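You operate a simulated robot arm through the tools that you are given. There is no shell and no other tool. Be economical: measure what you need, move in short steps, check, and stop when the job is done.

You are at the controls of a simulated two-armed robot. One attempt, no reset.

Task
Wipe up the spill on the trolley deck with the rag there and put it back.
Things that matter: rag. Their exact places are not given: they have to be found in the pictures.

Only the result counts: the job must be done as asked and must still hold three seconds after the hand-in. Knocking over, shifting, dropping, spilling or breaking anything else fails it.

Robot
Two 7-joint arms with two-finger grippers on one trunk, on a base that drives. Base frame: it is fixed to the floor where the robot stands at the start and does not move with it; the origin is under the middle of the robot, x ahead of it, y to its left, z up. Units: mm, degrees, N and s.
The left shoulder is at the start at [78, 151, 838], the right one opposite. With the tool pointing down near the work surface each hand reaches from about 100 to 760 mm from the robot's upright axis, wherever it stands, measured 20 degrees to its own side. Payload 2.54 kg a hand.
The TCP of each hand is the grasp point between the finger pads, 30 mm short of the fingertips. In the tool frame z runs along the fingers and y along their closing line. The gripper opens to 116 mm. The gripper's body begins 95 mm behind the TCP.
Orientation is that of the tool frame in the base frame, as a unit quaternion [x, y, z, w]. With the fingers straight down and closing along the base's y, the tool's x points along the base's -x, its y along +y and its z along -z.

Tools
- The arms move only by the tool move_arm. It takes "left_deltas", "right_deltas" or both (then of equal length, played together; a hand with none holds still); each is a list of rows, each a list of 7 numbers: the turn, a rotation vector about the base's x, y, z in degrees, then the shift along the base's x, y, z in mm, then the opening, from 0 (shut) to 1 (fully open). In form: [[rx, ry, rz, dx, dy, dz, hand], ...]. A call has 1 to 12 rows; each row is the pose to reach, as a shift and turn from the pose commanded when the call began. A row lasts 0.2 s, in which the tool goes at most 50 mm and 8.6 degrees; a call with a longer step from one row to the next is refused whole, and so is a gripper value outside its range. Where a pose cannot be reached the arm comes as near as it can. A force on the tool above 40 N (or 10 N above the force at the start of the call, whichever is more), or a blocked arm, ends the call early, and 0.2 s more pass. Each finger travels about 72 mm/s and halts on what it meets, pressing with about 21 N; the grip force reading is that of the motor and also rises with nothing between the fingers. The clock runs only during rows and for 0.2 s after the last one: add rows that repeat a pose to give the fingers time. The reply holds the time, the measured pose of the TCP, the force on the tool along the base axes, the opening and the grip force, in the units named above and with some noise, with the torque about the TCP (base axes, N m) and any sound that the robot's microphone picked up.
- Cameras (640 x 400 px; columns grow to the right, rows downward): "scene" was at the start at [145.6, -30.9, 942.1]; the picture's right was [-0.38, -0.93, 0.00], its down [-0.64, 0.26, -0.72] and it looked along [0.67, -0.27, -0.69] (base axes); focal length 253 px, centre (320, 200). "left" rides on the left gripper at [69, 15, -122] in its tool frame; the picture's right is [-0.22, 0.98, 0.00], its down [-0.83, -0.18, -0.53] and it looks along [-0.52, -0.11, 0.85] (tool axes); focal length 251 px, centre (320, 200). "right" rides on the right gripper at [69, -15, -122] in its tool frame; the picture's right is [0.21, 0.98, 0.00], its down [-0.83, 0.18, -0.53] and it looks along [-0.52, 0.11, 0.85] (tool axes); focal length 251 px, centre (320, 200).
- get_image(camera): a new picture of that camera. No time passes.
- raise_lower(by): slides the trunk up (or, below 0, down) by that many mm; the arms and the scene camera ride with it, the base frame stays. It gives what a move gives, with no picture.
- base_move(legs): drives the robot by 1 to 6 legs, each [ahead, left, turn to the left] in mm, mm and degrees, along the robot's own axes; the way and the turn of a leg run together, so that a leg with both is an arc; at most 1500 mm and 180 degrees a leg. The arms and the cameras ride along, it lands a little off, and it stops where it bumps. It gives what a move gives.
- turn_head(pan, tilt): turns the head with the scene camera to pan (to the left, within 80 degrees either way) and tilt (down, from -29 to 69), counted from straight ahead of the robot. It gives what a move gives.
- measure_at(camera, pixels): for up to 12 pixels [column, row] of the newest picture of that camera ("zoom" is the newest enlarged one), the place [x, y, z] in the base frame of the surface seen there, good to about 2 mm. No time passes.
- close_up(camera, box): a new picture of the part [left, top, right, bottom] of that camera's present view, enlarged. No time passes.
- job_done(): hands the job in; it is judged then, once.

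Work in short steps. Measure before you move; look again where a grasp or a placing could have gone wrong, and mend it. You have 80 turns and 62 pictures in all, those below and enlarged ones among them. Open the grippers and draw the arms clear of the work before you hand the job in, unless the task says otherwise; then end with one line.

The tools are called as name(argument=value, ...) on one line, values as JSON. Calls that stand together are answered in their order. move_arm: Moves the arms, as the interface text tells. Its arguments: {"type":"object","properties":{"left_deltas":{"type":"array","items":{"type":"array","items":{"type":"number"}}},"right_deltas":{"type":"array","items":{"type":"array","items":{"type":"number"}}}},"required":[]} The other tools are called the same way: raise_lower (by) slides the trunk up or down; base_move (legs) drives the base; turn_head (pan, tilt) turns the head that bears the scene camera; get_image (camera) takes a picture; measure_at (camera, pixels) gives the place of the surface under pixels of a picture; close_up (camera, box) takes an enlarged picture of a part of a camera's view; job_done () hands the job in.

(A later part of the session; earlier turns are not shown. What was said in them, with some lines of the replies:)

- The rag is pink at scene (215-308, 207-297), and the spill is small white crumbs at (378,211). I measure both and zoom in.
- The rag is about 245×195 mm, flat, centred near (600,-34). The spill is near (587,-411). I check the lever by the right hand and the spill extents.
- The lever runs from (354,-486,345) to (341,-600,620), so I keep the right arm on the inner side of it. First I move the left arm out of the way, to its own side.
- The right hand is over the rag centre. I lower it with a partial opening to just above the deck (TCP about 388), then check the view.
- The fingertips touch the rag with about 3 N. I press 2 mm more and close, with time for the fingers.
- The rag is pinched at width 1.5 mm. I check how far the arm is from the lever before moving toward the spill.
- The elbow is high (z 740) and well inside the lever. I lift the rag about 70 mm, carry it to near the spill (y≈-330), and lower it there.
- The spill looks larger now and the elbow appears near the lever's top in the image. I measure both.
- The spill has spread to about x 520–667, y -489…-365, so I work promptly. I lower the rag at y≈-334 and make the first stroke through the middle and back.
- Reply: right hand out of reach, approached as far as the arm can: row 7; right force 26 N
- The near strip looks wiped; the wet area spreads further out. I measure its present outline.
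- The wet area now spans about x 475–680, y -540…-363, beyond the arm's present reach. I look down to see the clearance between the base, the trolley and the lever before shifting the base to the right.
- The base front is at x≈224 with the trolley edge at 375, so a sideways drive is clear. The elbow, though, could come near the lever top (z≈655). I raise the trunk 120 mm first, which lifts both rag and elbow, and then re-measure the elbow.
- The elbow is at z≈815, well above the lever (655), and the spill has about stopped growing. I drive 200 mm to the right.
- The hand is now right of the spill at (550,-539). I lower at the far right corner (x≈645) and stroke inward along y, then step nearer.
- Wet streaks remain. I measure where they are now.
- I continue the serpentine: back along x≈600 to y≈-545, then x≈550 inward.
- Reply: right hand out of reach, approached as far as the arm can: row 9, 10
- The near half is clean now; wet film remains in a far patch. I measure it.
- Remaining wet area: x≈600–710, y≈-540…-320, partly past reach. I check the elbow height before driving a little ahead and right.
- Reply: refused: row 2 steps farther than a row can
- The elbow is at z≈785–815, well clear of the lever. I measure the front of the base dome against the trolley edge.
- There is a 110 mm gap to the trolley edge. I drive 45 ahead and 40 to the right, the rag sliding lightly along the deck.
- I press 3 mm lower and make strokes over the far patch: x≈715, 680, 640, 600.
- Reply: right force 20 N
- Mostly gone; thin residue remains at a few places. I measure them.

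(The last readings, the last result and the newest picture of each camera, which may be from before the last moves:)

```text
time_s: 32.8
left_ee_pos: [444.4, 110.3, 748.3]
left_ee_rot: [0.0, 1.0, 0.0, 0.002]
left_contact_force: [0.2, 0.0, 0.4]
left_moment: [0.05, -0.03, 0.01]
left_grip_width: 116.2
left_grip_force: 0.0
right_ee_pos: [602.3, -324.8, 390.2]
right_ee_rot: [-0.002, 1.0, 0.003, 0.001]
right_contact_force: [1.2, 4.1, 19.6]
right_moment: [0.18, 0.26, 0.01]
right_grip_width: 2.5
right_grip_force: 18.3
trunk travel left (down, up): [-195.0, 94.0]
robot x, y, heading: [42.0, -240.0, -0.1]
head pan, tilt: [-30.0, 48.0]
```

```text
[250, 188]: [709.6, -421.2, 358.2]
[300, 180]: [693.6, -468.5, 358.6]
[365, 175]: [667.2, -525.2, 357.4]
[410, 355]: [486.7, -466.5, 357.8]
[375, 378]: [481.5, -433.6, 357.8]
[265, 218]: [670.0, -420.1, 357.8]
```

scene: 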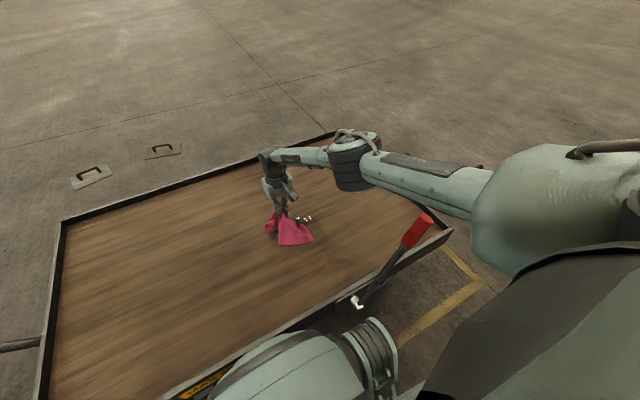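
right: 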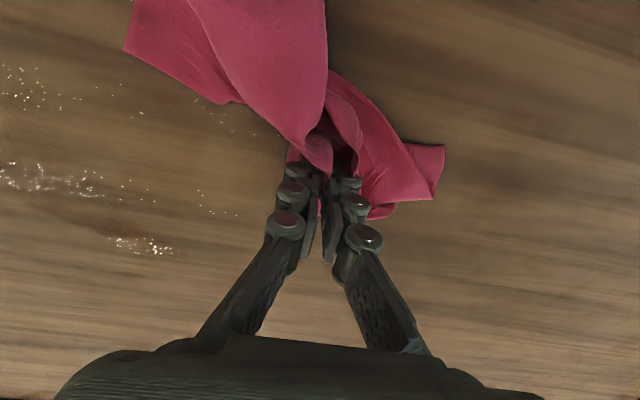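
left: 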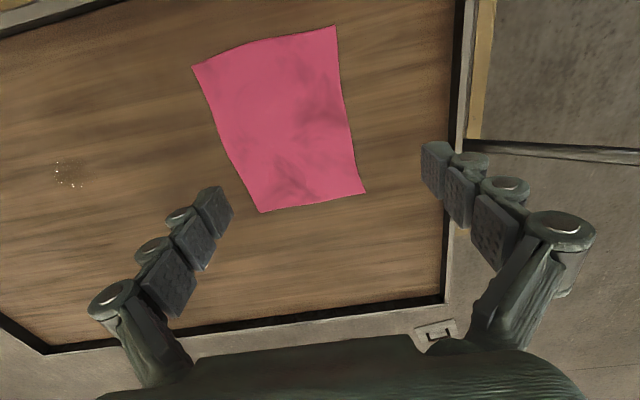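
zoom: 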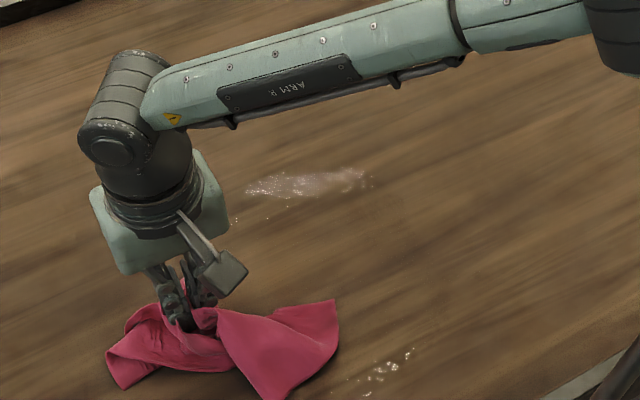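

Residue lies in strips at x≈590, 655, 702 and near (484,-450). I stroke exactly on these.

move_arm(right_deltas=[[0, 0, 0, -15, -30, 0, 0], [0, 0, 0, -15, -70, 0, 0], [0, 0, 0, -15, -110, 0, 0], [0, 0, 0, -15, -150, 0, 0], [0, 0, 0, -10, -195, 0, 0], [0, 0, 0, 20, -220, 0, 0], [0, 0, 0, 53, -220, 0, 0], [0, 0, 0, 53, -175, 0, 0], [0, 0, 0, 53, -130, 0, 0], [0, 0, 0, 53, -85, 0, 0], [0, 0, 0, 53, -45, 0, 0], [0, 0, 0, 95, -50, 0, 0]])

move_arm(right_deltas=[[0, 0, 0, 10, -45, 0, 0], [0, 0, 0, 10, -90, 0, 0], [0, 0, 0, 5, -130, 0, 0], [0, 0, 0, -5, -165, 0, 0], [0, 0, 0, -25, -160, 0, 0], [0, 0, 0, -20, -115, 0, 0], [0, 0, 0, -15, -70, 0, 0], [0, 0, 0, -15, -25, 0, 0], [0, 0, 0, -50, -45, 0, 0], [0, 0, 0, -60, -90, 0, 0], [0, 0, 0, -60, -135, 0, 0], [0, 0, 0, -60, -170, 0, 0]])

move_arm(right_deltas=[[0, 0, 0, -40, 15, 0, 0], [0, 0, 0, -80, 30, 0, 0], [0, 0, 0, -120, 30, 0, 0], [0, 0, 0, -150, 15, 0, 0], [0, 0, 0, -150, 50, 0, 0], [0, 0, 0, -150, 90, 0, 0], [0, 0, 0, -150, 130, 0, 0], [0, 0, 0, -150, 170, 0, 0], [0, 0, 0, -150, 200, 0, 0], [0, 0, 0, -150, 200, 40, 0], [0, 0, 0, -150, 235, 70, 0], [0, 0, 0, -150, 275, 90, 0]])

get_image(camera="scene")

close_up(camera="scene", box=[220, 170, 380, 280])

get_image(camera="right")

```text
time_s: 35.4
left_ee_pos: [444.7, 110.7, 749.2]
left_ee_rot: [-0.001, 1.0, -0.001, 0.001]
left_contact_force: [0.4, -1.0, 0.0]
left_moment: [-0.01, -0.02, -0.02]
left_grip_width: 115.9
left_grip_force: 0.0
right_ee_pos: [698.1, -377.9, 390.1]
right_ee_rot: [-0.002, 1.0, 0.002, 0.0]
right_contact_force: [-1.1, 2.8, 18.9]
right_moment: [0.56, 0.09, -0.03]
right_grip_width: 4.3
right_grip_force: 21.0
trunk travel left (down, up): [-195.0, 94.0]
robot x, y, heading: [44.9, -238.0, 0.1]
head pan, tilt: [-30.0, 48.0]
```

```text
time_s: 38.0
left_ee_pos: [445.2, 110.0, 748.7]
left_ee_rot: [0.0, 1.0, 0.0, 0.001]
left_contact_force: [-0.2, -0.3, 0.1]
left_moment: [0.04, 0.0, 0.0]
left_grip_width: 116.1
left_grip_force: 0.0
right_ee_pos: [637.5, -551.8, 389.5]
right_ee_rot: [-0.001, 1.0, -0.001, 0.001]
right_contact_force: [-1.4, -0.4, 27.1]
right_moment: [-0.09, 0.0, -0.01]
right_grip_width: 2.4
right_grip_force: 24.3
trunk travel left (down, up): [-195.0, 94.0]
robot x, y, heading: [44.8, -240.0, -0.1]
head pan, tilt: [-30.0, 48.0]
```

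```text
time_s: 40.6
left_ee_pos: [445.7, 110.6, 748.4]
left_ee_rot: [-0.001, 1.0, 0.0, 0.0]
left_contact_force: [-0.3, -0.3, -0.2]
left_moment: [-0.02, 0.02, 0.01]
left_grip_width: 115.9
left_grip_force: 0.1
right_ee_pos: [487.2, -275.2, 477.8]
right_ee_rot: [0.0, 1.0, -0.001, 0.0]
right_contact_force: [-0.6, 1.2, 2.8]
right_moment: [0.02, -0.02, 0.01]
right_grip_width: 1.3
right_grip_force: 21.9
trunk travel left (down, up): [-195.0, 94.0]
robot x, y, heading: [48.1, -238.5, -0.1]
head pan, tilt: [-30.0, 48.0]
```

```text
29 pictures are left
```

scene: 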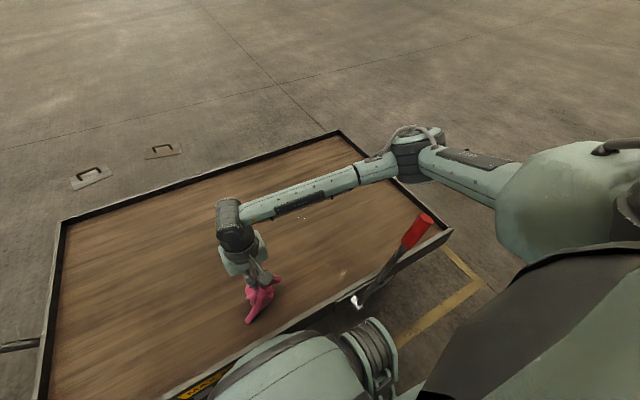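

```text
3.64 times, centred on (300, 225) of scene
```

zoom: 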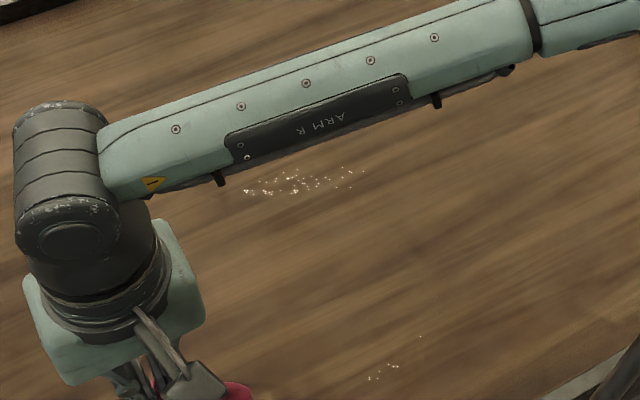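

```text
27 pictures are left
```

right: 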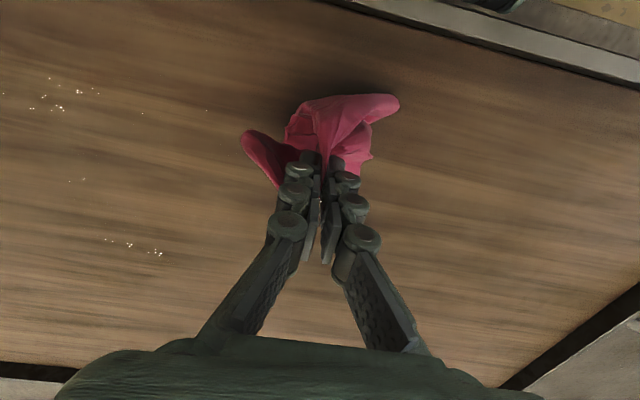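

Only faint specks remain. I measure them for a final pass.

measure_at(camera="right", pixels=[[35, 107], [60, 108], [95, 90], [50, 80], [143, 114], [207, 110], [110, 240], [160, 252], [85, 180]])

measure_at(camera="zoom", pixels=[[245, 190], [290, 175], [320, 185], [360, 170], [375, 378], [395, 366]])

```text
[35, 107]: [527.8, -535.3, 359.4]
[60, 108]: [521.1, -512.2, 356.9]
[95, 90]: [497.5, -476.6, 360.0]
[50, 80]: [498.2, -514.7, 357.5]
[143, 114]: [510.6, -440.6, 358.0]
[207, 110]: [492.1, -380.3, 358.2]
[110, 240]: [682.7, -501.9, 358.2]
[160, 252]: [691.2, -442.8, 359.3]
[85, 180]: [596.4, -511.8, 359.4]
```

```text
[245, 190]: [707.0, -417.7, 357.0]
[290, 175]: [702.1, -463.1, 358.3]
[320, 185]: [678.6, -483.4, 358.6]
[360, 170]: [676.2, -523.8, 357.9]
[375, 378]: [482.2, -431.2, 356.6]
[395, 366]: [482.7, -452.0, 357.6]
```

I lower again and pass over the near specks (x≈485–530), then the far ones (x≈675–707).

move_arm(right_deltas=[[0, 0, 0, 5, -20, -40, 0], [0, 0, 0, 10, -50, -75, 0], [0, 0, 0, 10, -85, -90, 0], [0, 0, 0, 12, -130, -91, 0], [0, 0, 0, 15, -175, -91, 0], [0, 0, 0, 15, -220, -91, 0], [0, 0, 0, 20, -260, -91, 0], [0, 0, 0, 40, -270, -91, 0], [0, 0, 0, 35, -230, -91, 0], [0, 0, 0, 15, -195, -91, 0], [0, 0, 0, -5, -160, -91, 0], [0, 0, 0, -5, -115, -91, 0]])

move_arm(right_deltas=[[0, 0, 0, 0, -45, 0, 0], [0, 0, 0, 0, -85, 0, 0], [0, 0, 0, 30, -115, 0, 0], [0, 0, 0, 70, -130, 0, 0], [0, 0, 0, 115, -130, 0, 0], [0, 0, 0, 160, -130, 0, 0], [0, 0, 0, 195, -140, 0, 0], [0, 0, 0, 195, -95, 0, 0], [0, 0, 0, 205, -50, 0, 0], [0, 0, 0, 210, -5, 0, 0], [0, 0, 0, 225, 5, 0, 0], [0, 0, 0, 222, -40, 0, 0]])

move_arm(right_deltas=[[0, 0, 0, 0, -40, 0, 0], [0, 0, 0, -10, -80, 0, 0], [0, 0, 0, -20, -115, 0, 0], [0, 0, 0, -35, -115, 0, 0], [0, 0, 0, -35, -70, 0, 0], [0, 0, 0, -30, -25, 0, 0], [0, 0, 0, -25, 20, 0, 0], [0, 0, 0, -55, 30, 0, 0], [0, 0, 0, -60, 60, 0, 0], [0, 0, 0, -60, 80, 40, 0], [0, 0, 0, -60, 115, 70, 0], [0, 0, 0, -60, 160, 80, 0]])

get_image(camera="right")

close_up(camera="scene", box=[220, 170, 380, 280])

```text
time_s: 43.2
left_ee_pos: [443.6, 109.7, 748.7]
left_ee_rot: [-0.001, 1.0, 0.0, 0.001]
left_contact_force: [0.6, -0.2, -0.5]
left_moment: [0.01, -0.04, 0.0]
left_grip_width: 116.0
left_grip_force: 0.0
right_ee_pos: [481.5, -388.9, 389.8]
right_ee_rot: [-0.002, 1.0, 0.002, 0.001]
right_contact_force: [0.3, -2.5, 27.5]
right_moment: [-0.44, -0.05, 0.04]
right_grip_width: 2.2
right_grip_force: 22.6
trunk travel left (down, up): [-195.0, 94.0]
robot x, y, heading: [45.7, -239.9, -0.0]
head pan, tilt: [-30.0, 48.0]
```

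```text
time_s: 45.8
left_ee_pos: [444.6, 110.5, 748.5]
left_ee_rot: [-0.001, 1.0, 0.0, 0.001]
left_contact_force: [-0.2, 1.0, 0.7]
left_moment: [-0.02, 0.0, -0.02]
left_grip_width: 116.2
left_grip_force: 0.1
right_ee_pos: [705.2, -429.8, 390.1]
right_ee_rot: [-0.001, 1.0, 0.0, 0.001]
right_contact_force: [-0.7, -0.6, 26.4]
right_moment: [-0.34, -0.25, 0.0]
right_grip_width: 1.5
right_grip_force: 20.2
trunk travel left (down, up): [-195.0, 94.0]
robot x, y, heading: [43.8, -235.6, -0.1]
head pan, tilt: [-30.0, 48.0]
```

```text
time_s: 48.4
left_ee_pos: [446.2, 110.8, 749.8]
left_ee_rot: [-0.001, 1.0, 0.0, 0.0]
left_contact_force: [0.4, 0.5, 0.1]
left_moment: [0.0, 0.01, -0.02]
left_grip_width: 116.2
left_grip_force: 0.1
right_ee_pos: [643.8, -270.0, 466.2]
right_ee_rot: [-0.001, 1.0, 0.0, 0.0]
right_contact_force: [0.5, 0.4, 0.4]
right_moment: [0.01, -0.01, 0.0]
right_grip_width: 4.1
right_grip_force: 19.1
trunk travel left (down, up): [-195.0, 94.0]
robot x, y, heading: [42.4, -235.5, 0.1]
head pan, tilt: [-30.0, 48.0]
```

```text
26 pictures are left
```

right: 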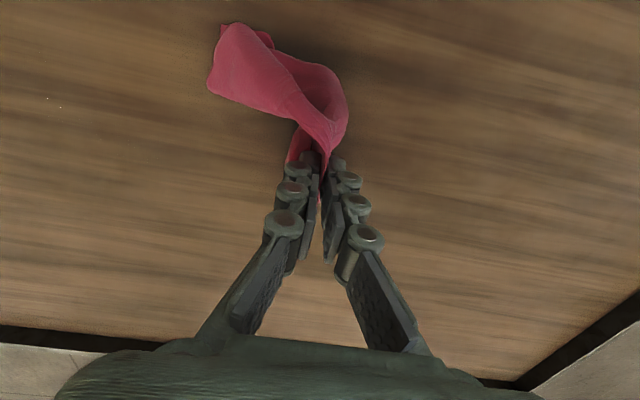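

```text
3.64 times, centred on (300, 225) of scene
```

zoom: 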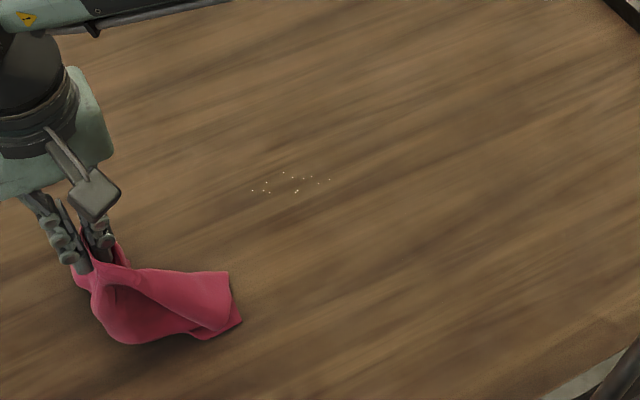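

A few specks are left at zoom (250–330,170–195) and right (50,102). I measure them for one more pass.

measure_at(camera="zoom", pixels=[[253, 190], [267, 187], [285, 173], [296, 190], [318, 182], [331, 179]])

measure_at(camera="right", pixels=[[48, 100], [60, 107]])

```text
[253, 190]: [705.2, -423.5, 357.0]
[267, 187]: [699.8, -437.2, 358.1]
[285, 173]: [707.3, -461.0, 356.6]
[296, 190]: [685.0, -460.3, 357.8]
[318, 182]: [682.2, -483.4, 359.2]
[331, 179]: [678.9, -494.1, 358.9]
```

```text
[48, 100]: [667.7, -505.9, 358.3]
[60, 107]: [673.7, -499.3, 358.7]
```

Final pass at x≈708, 692, 675 between y -400 and -520.

move_arm(right_deltas=[[0, 0, 0, 20, -40, 0, 0], [0, 0, 0, 45, -80, 0, 0], [0, 0, 0, 64, -110, -30, 0], [0, 0, 0, 64, -115, -65, 0], [0, 0, 0, 64, -120, -80, 0], [0, 0, 0, 64, -150, -81, 0], [0, 0, 0, 64, -180, -81, 0], [0, 0, 0, 62, -210, -81, 0], [0, 0, 0, 48, -235, -81, 0], [0, 0, 0, 48, -205, -81, 0], [0, 0, 0, 48, -170, -81, 0], [0, 0, 0, 50, -130, -81, 0]])

move_arm(right_deltas=[[0, 0, 0, -15, -5, 0, 0], [0, 0, 0, -17, -40, 0, 0], [0, 0, 0, -19, -75, 0, 0], [0, 0, 0, -22, -115, 0, 0], [0, 0, 0, -5, -110, 0, 0], [0, 0, 0, 5, -75, 0, 0], [0, 0, 0, 8, -40, 0, 0], [0, 0, 0, 5, 0, 0, 0], [0, 0, 0, -10, 35, 0, 0], [0, 0, 0, -20, 60, 40, 0], [0, 0, 0, -40, 95, 70, 0], [0, 0, 0, -50, 135, 80, 0]])

get_image(camera="right")

close_up(camera="scene", box=[220, 170, 380, 280])

```text
time_s: 51.0
left_ee_pos: [444.1, 109.7, 749.6]
left_ee_rot: [-0.001, 1.0, 0.001, 0.001]
left_contact_force: [0.3, 0.3, -0.3]
left_moment: [-0.03, 0.0, 0.0]
left_grip_width: 116.0
left_grip_force: 0.0
right_ee_pos: [696.5, -395.7, 390.3]
right_ee_rot: [-0.002, 1.0, 0.001, 0.003]
right_contact_force: [-1.6, -3.6, 36.0]
right_moment: [0.36, -0.08, 0.0]
right_grip_width: 3.0
right_grip_force: 24.6
trunk travel left (down, up): [-195.0, 94.0]
robot x, y, heading: [47.1, -241.3, 0.2]
head pan, tilt: [-30.0, 48.0]
```

```text
refused: row 11 steps farther than a row can; nothing moved
```

```text
24 pictures are left
```

right: 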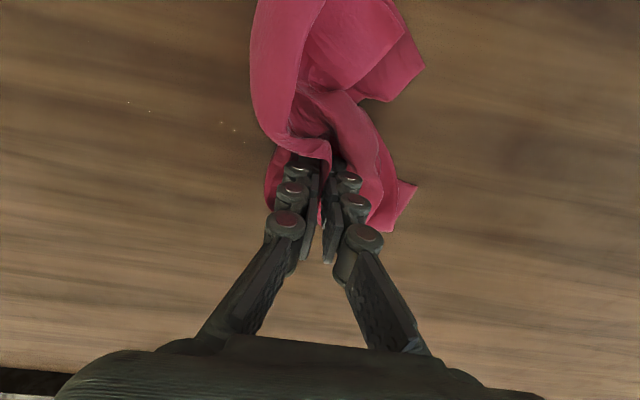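

```text
3.64 times, centred on (300, 225) of scene
```

zoom: 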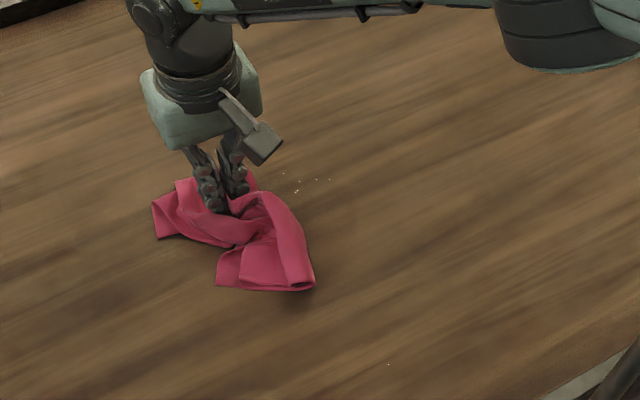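

Force is 36 N, so I ease up 1 mm. I pass over the last specks (x≈668–688, y -450…-505) and a tiny one at zoom (388,363), then lift.

measure_at(camera="zoom", pixels=[[388, 363], [296, 190], [318, 181], [331, 179]])

move_arm(right_deltas=[[0, 0, 0, -12, -20, 1, 0], [0, 0, 0, -13, -55, 1, 0], [0, 0, 0, -15, -90, 1, 0], [0, 0, 0, -18, -130, 1, 0], [0, 0, 0, -28, -130, 1, 0], [0, 0, 0, -25, -95, 1, 0], [0, 0, 0, -22, -55, 1, 0], [0, 0, 0, -8, -50, 1, 0], [0, 0, 0, -12, -85, 1, 0], [0, 0, 0, -18, -115, 1, 0], [0, 0, 0, -60, -110, 1, 0], [0, 0, 0, -100, -90, 1, 0]])

```text
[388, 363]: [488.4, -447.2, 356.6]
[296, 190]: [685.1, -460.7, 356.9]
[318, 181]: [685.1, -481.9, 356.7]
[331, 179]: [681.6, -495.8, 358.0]
```

```text
time_s: 53.6
left_ee_pos: [444.7, 110.9, 749.5]
left_ee_rot: [-0.001, 1.0, 0.0, 0.001]
left_contact_force: [-0.1, 0.1, 0.3]
left_moment: [-0.04, -0.01, -0.02]
left_grip_width: 115.7
left_grip_force: 0.0
right_ee_pos: [596.4, -487.5, 390.7]
right_ee_rot: [0.0, 1.0, -0.001, 0.003]
right_contact_force: [4.8, -3.2, 31.0]
right_moment: [0.31, -0.44, -0.07]
right_grip_width: 2.6
right_grip_force: 22.1
trunk travel left (down, up): [-195.0, 94.0]
robot x, y, heading: [50.8, -234.8, 0.2]
head pan, tilt: [-30.0, 48.0]
```

Now over the near speck at (488,-447), back and forth, then lift and move left.

move_arm(right_deltas=[[0, 0, 0, -40, -10, 1, 0], [0, 0, 0, -80, -10, 1, 0], [0, 0, 0, -106, -5, 1, 0], [0, 0, 0, -108, 25, 1, 0], [0, 0, 0, -108, 60, 1, 0], [0, 0, 0, -104, 95, 1, 0], [0, 0, 0, -104, 110, 35, 0], [0, 0, 0, -95, 135, 70, 0], [0, 0, 0, -85, 175, 90, 0], [0, 0, 0, -75, 215, 90, 0], [0, 0, 0, -65, 255, 90, 0], [0, 0, 0, -50, 295, 90, 0]])

get_image(camera="scene")

close_up(camera="scene", box=[220, 170, 380, 280])

get_image(camera="right")

```text
time_s: 56.2
left_ee_pos: [445.7, 110.0, 747.9]
left_ee_rot: [-0.001, 1.0, 0.001, 0.001]
left_contact_force: [-0.2, 0.2, -0.8]
left_moment: [0.01, -0.03, 0.0]
left_grip_width: 116.1
left_grip_force: 0.0
right_ee_pos: [544.9, -193.1, 477.1]
right_ee_rot: [-0.001, 1.0, 0.0, 0.0]
right_contact_force: [0.2, 0.7, 0.4]
right_moment: [0.02, 0.02, 0.0]
right_grip_width: 4.7
right_grip_force: 19.7
trunk travel left (down, up): [-195.0, 94.0]
robot x, y, heading: [44.9, -241.1, 0.1]
head pan, tilt: [-30.0, 48.0]
```

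```text
22 pictures are left
```

scene: 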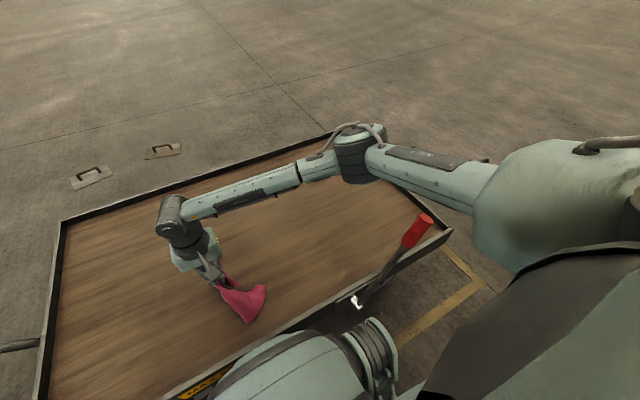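

```text
3.64 times, centred on (300, 225) of scene
```

zoom: 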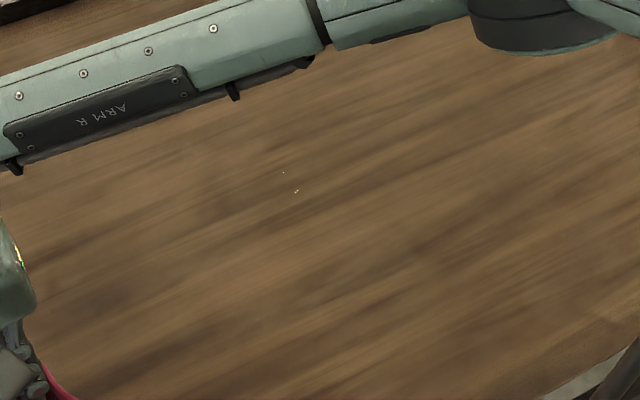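

```text
20 pictures are left
```

right: 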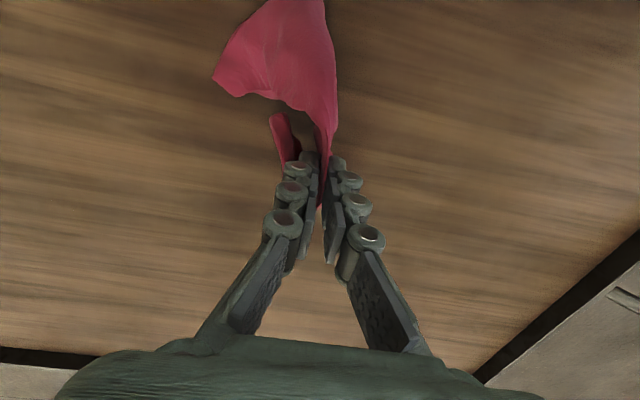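

Two specks remain at about (685,-461) and (707,-461). I do one more crosswise stroke there (along x at y≈-461).

move_arm(right_deltas=[[0, 0, 0, 20, -45, 0, 0], [0, 0, 0, 40, -90, 0, 0], [0, 0, 0, 60, -135, 0, 0], [0, 0, 0, 80, -180, 0, 0], [0, 0, 0, 100, -220, 0, 0], [0, 0, 0, 105, -260, -25, 0], [0, 0, 0, 105, -268, -65, 0], [0, 0, 0, 105, -268, -88, 0], [0, 0, 0, 140, -268, -89, 0], [0, 0, 0, 172, -265, -89, 0], [0, 0, 0, 172, -280, -89, 0], [0, 0, 0, 135, -280, -89, 0]])

move_arm(right_deltas=[[0, 0, 0, 5, 15, 0, 0], [0, 0, 0, 35, 20, 0, 0], [0, 0, 0, 30, -20, 0, 0], [0, 0, 0, 10, -20, 0, 0], [0, 0, 0, 5, 25, 0, 0], [0, 0, 0, 0, 60, 0, 0], [0, 0, 0, 0, 70, 40, 0], [0, 0, 0, -10, 100, 75, 0], [0, 0, 0, -20, 140, 89, 0], [0, 0, 0, -30, 180, 89, 0], [0, 0, 0, -40, 220, 89, 0], [0, 0, 0, -50, 260, 89, 0]])

close_up(camera="scene", box=[220, 170, 380, 280])

get_image(camera="scene")

```text
time_s: 58.8
left_ee_pos: [444.9, 108.8, 749.4]
left_ee_rot: [0.0, 1.0, -0.001, 0.001]
left_contact_force: [0.8, 0.3, 0.0]
left_moment: [-0.02, 0.02, 0.0]
left_grip_width: 116.0
left_grip_force: 0.0
right_ee_pos: [680.3, -474.5, 389.6]
right_ee_rot: [-0.001, 1.0, 0.0, 0.001]
right_contact_force: [-2.0, 1.8, 18.9]
right_moment: [0.28, -0.2, 0.07]
right_grip_width: 4.6
right_grip_force: 21.4
trunk travel left (down, up): [-195.0, 94.0]
robot x, y, heading: [43.1, -235.3, -0.0]
head pan, tilt: [-30.0, 48.0]
```

```text
time_s: 61.4
left_ee_pos: [446.2, 109.6, 748.5]
left_ee_rot: [0.0, 1.0, 0.0, 0.0]
left_contact_force: [0.2, -0.7, -0.9]
left_moment: [0.02, -0.02, -0.02]
left_grip_width: 116.1
left_grip_force: 0.0
right_ee_pos: [630.7, -214.7, 476.1]
right_ee_rot: [0.0, 1.0, -0.001, 0.0]
right_contact_force: [0.8, -1.4, 2.1]
right_moment: [0.07, -0.02, 0.0]
right_grip_width: 0.8
right_grip_force: 17.1
trunk travel left (down, up): [-195.0, 94.0]
robot x, y, heading: [45.3, -236.8, 0.4]
head pan, tilt: [-30.0, 48.0]
```

```text
3.64 times, centred on (300, 225) of scene
```

zoom: 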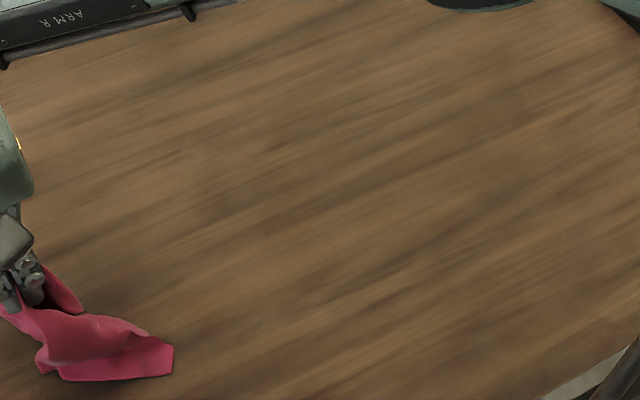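

```text
18 pictures are left
```

scene: 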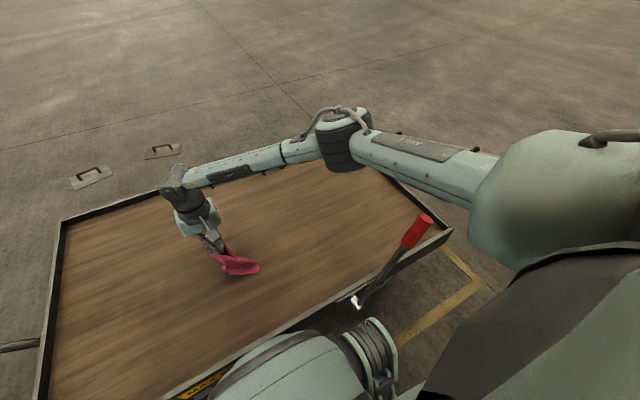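

The deck is clean. I drive back to the start position to return the rag to its place at (600,-36).

base_move(legs=[[-45, 0, 0], [0, 237, 0]])

turn_head(pan=-15, tilt=50)

get_image(camera="scene")

get_image(camera="right")

```text
time_s: 64.8
left_ee_pos: [400.2, 346.4, 748.0]
left_ee_rot: [-0.002, 1.0, 0.0, 0.0]
left_contact_force: [0.5, 0.1, -0.3]
left_moment: [0.0, 0.01, 0.01]
left_grip_width: 116.0
left_grip_force: 0.1
right_ee_pos: [585.1, 20.3, 477.5]
right_ee_rot: [-0.001, 1.0, -0.001, -0.001]
right_contact_force: [-1.0, -2.6, -2.0]
right_moment: [0.14, 0.0, 0.02]
right_grip_width: 1.2
right_grip_force: 16.7
trunk travel left (down, up): [-195.0, 94.0]
robot x, y, heading: [0.4, -3.6, 0.2]
head pan, tilt: [-30.0, 48.0]
```

```text
time_s: 65.5
left_ee_pos: [399.2, 347.2, 747.7]
left_ee_rot: [-0.003, 1.0, 0.0, 0.0]
left_contact_force: [-0.2, 0.1, -0.7]
left_moment: [-0.01, 0.02, -0.02]
left_grip_width: 115.7
left_grip_force: 0.0
right_ee_pos: [583.1, 22.5, 477.4]
right_ee_rot: [0.0, 1.0, -0.001, 0.0]
right_contact_force: [-0.3, 0.1, -1.2]
right_moment: [-0.01, 0.02, 0.02]
right_grip_width: 2.7
right_grip_force: 17.9
trunk travel left (down, up): [-195.0, 94.0]
robot x, y, heading: [-1.8, -1.9, 0.5]
head pan, tilt: [-15.0, 50.0]
```

```text
17 pictures are left
```

scene: 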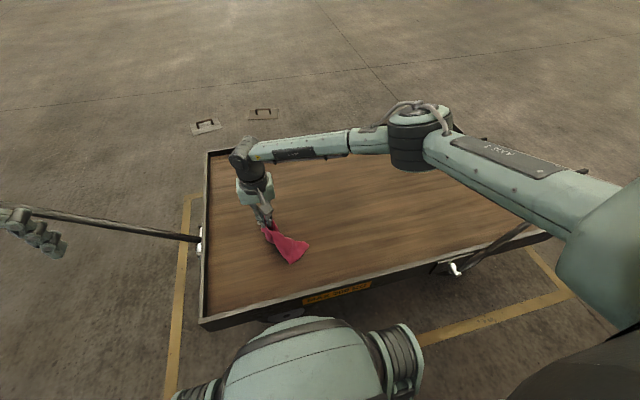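

```text
16 pictures are left
```

right: 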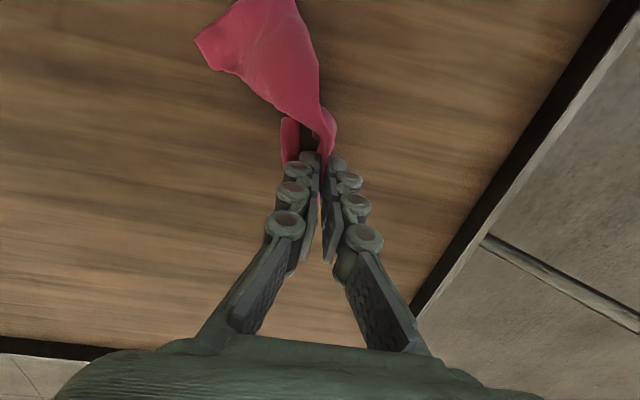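

The rag hangs with its bulk toward the robot and right. I lower it at about (640,-15) so that its middle falls near (600,-36), and open the hand.

move_arm(right_deltas=[[0, 0, 0, 20, -10, -25, 0], [0, 0, 0, 40, -25, -55, 0], [0, 0, 0, 55, -37, -80, 0], [0, 0, 0, 55, -37, -86, 0], [0, 0, 0, 55, -37, -86, 0.15], [0, 0, 0, 55, -37, -86, 0.3], [0, 0, 0, 55, -37, -86, 0.35], [0, 0, 0, 55, -37, -60, 0.35], [0, 0, 0, 55, -37, -20, 0.35], [0, 0, 0, 55, -37, 20, 0.35], [0, 0, 0, 40, -70, 40, 0.35], [0, 0, 0, 30, -110, 50, 0.35]])

move_arm(right_deltas=[[0, 0, 0, -10, -45, 0, 0.35], [0, 0, 0, -20, -90, 0, 0.35], [0, 0, 0, -30, -135, 0, 0.35]])

close_up(camera="scene", box=[190, 160, 400, 290])

```text
time_s: 68.1
left_ee_pos: [399.6, 347.4, 748.9]
left_ee_rot: [-0.003, 1.0, 0.0, -0.001]
left_contact_force: [0.4, -0.2, -0.6]
left_moment: [0.0, -0.03, 0.01]
left_grip_width: 116.0
left_grip_force: 0.1
right_ee_pos: [613.9, -89.1, 526.8]
right_ee_rot: [-0.002, 1.0, -0.001, 0.0]
right_contact_force: [-0.4, 0.2, -0.3]
right_moment: [-0.02, -0.02, 0.0]
right_grip_width: 40.6
right_grip_force: 0.0
trunk travel left (down, up): [-195.0, 94.0]
robot x, y, heading: [-0.3, 2.6, -0.3]
head pan, tilt: [-15.0, 50.0]
```

```text
time_s: 68.9
left_ee_pos: [399.6, 347.0, 747.0]
left_ee_rot: [-0.002, 1.0, 0.0, 0.0]
left_contact_force: [-0.3, -0.3, -0.1]
left_moment: [-0.02, 0.0, -0.01]
left_grip_width: 116.0
left_grip_force: 0.0
right_ee_pos: [584.0, -223.4, 526.7]
right_ee_rot: [-0.001, 1.0, 0.0, 0.0]
right_contact_force: [0.1, -0.1, -0.5]
right_moment: [0.01, 0.01, 0.01]
right_grip_width: 40.5
right_grip_force: 0.1
trunk travel left (down, up): [-195.0, 94.0]
robot x, y, heading: [3.1, 1.7, 0.1]
head pan, tilt: [-15.0, 50.0]
```

```text
3.05 times, centred on (295, 225) of scene
```

zoom: 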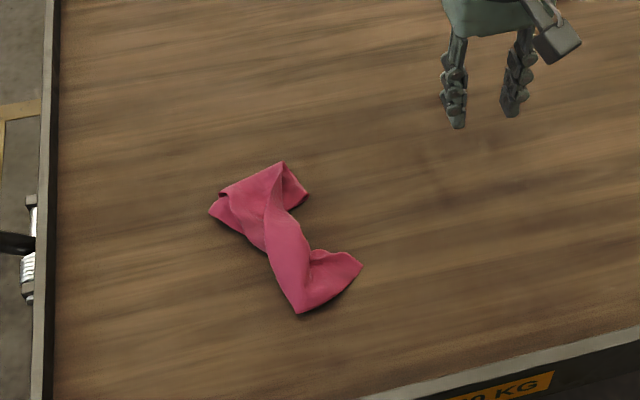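

measure_at(camera="zoom", pixels=[[210, 210], [283, 163], [307, 193], [282, 235], [298, 312], [360, 265], [245, 195], [318, 280]])

close_up(camera="scene", box=[245, 200, 325, 270])

```text
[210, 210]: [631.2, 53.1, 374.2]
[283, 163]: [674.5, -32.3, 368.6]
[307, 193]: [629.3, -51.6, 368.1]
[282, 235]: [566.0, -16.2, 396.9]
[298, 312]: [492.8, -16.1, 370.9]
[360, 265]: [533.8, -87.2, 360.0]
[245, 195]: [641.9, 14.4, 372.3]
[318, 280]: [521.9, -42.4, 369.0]
```

```text
5.71 times, centred on (285, 235) of scene
```

zoom: 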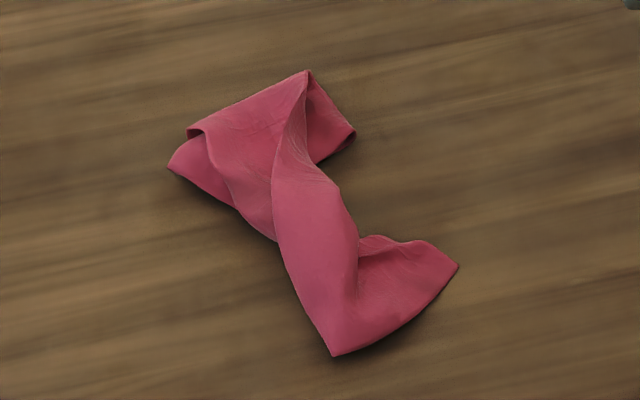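

The rag lies within its original footprint, its middle at about (585,-18). I draw the right arm back and check the whole deck for any residue.

move_arm(right_deltas=[[0, 0, 0, -40, -20, 20, 0.5], [0, 0, 0, -80, -40, 40, 0.7], [0, 0, 0, -120, -60, 60, 1], [0, 0, 0, -160, -80, 80, 1], [0, 0, 0, -200, -100, 100, 1], [0, 0, 0, -240, -120, 120, 1]])

turn_head(pan=-22, tilt=44)

get_image(camera="scene")

close_up(camera="scene", box=[280, 160, 480, 285])

```text
time_s: 70.3
left_ee_pos: [400.2, 346.9, 749.2]
left_ee_rot: [-0.001, 1.0, 0.0, 0.0]
left_contact_force: [0.3, -0.5, 0.2]
left_moment: [0.0, 0.06, -0.03]
left_grip_width: 116.1
left_grip_force: 0.1
right_ee_pos: [343.7, -342.6, 646.8]
right_ee_rot: [-0.002, 1.0, -0.001, 0.0]
right_contact_force: [-0.3, 0.1, -0.2]
right_moment: [-0.04, -0.02, 0.03]
right_grip_width: 115.8
right_grip_force: 0.0
trunk travel left (down, up): [-195.0, 94.0]
robot x, y, heading: [1.2, -5.3, 0.2]
head pan, tilt: [-15.0, 50.0]
```

```text
time_s: 71.0
left_ee_pos: [400.3, 347.3, 747.8]
left_ee_rot: [-0.002, 1.0, 0.0, 0.0]
left_contact_force: [-0.4, -0.4, -0.3]
left_moment: [0.01, 0.0, -0.02]
left_grip_width: 115.8
left_grip_force: 0.1
right_ee_pos: [343.5, -343.6, 647.3]
right_ee_rot: [-0.001, 1.0, -0.001, 0.0]
right_contact_force: [0.4, -0.4, 1.3]
right_moment: [0.0, 0.01, -0.01]
right_grip_width: 116.0
right_grip_force: 0.0
trunk travel left (down, up): [-195.0, 94.0]
robot x, y, heading: [0.6, -2.7, 0.4]
head pan, tilt: [-22.0, 44.0]
```

```text
13 pictures are left
```

scene: 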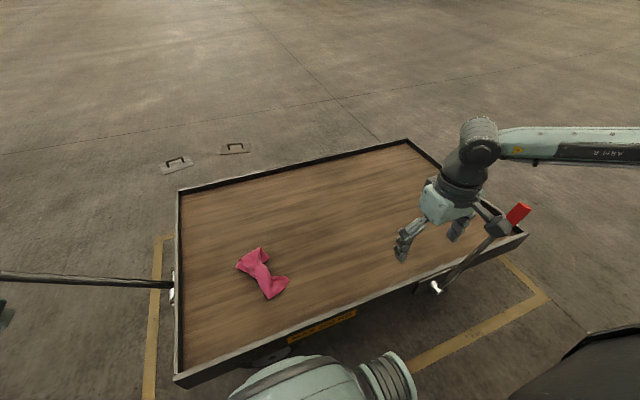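

```text
3.20 times, centred on (380, 222) of scene
```

zoom: 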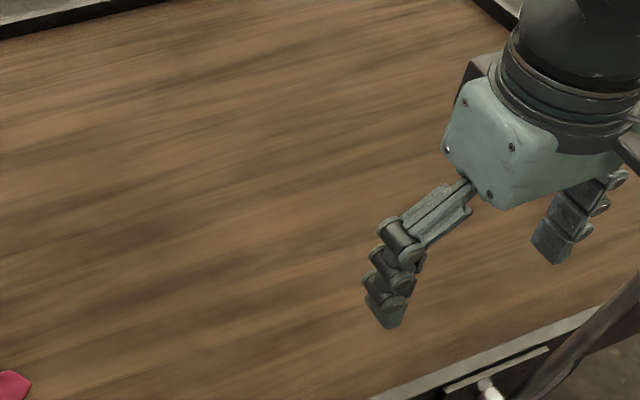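

The scene view shows no residue. One check with the right camera of the wiped area.

get_image(camera="right")

close_up(camera="right", box=[160, 160, 380, 300])

```text
11 pictures are left
```

right: 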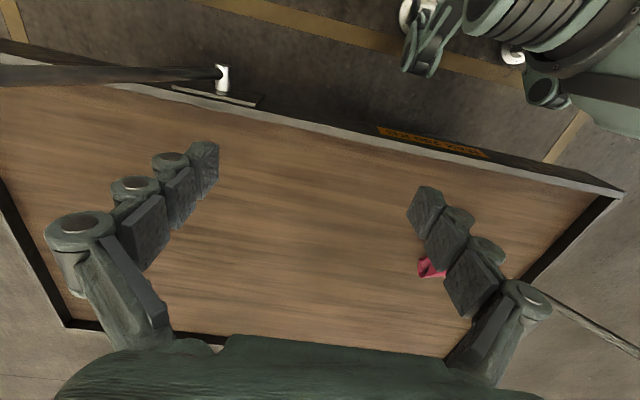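

```text
2.86 times, centred on (270, 230) of right
```

zoom: 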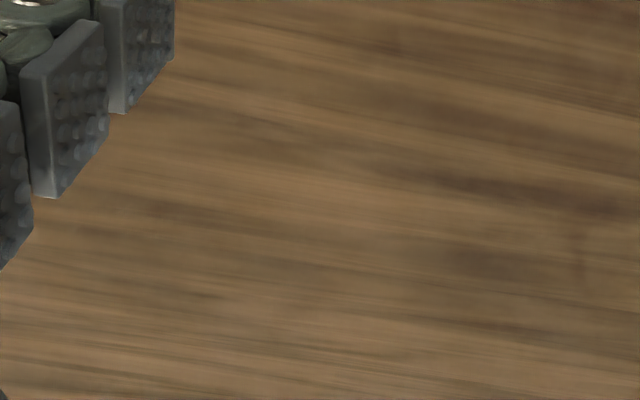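

The deck is clean, the rag is back in its place, and both hands are open and clear. I hand in.

job_done()

```text
The job is handed in.
```

I wiped the spill off the trolley deck and put the rag back within its original spot; it lies crumpled rather than flat, about 20–25 mm off centre.
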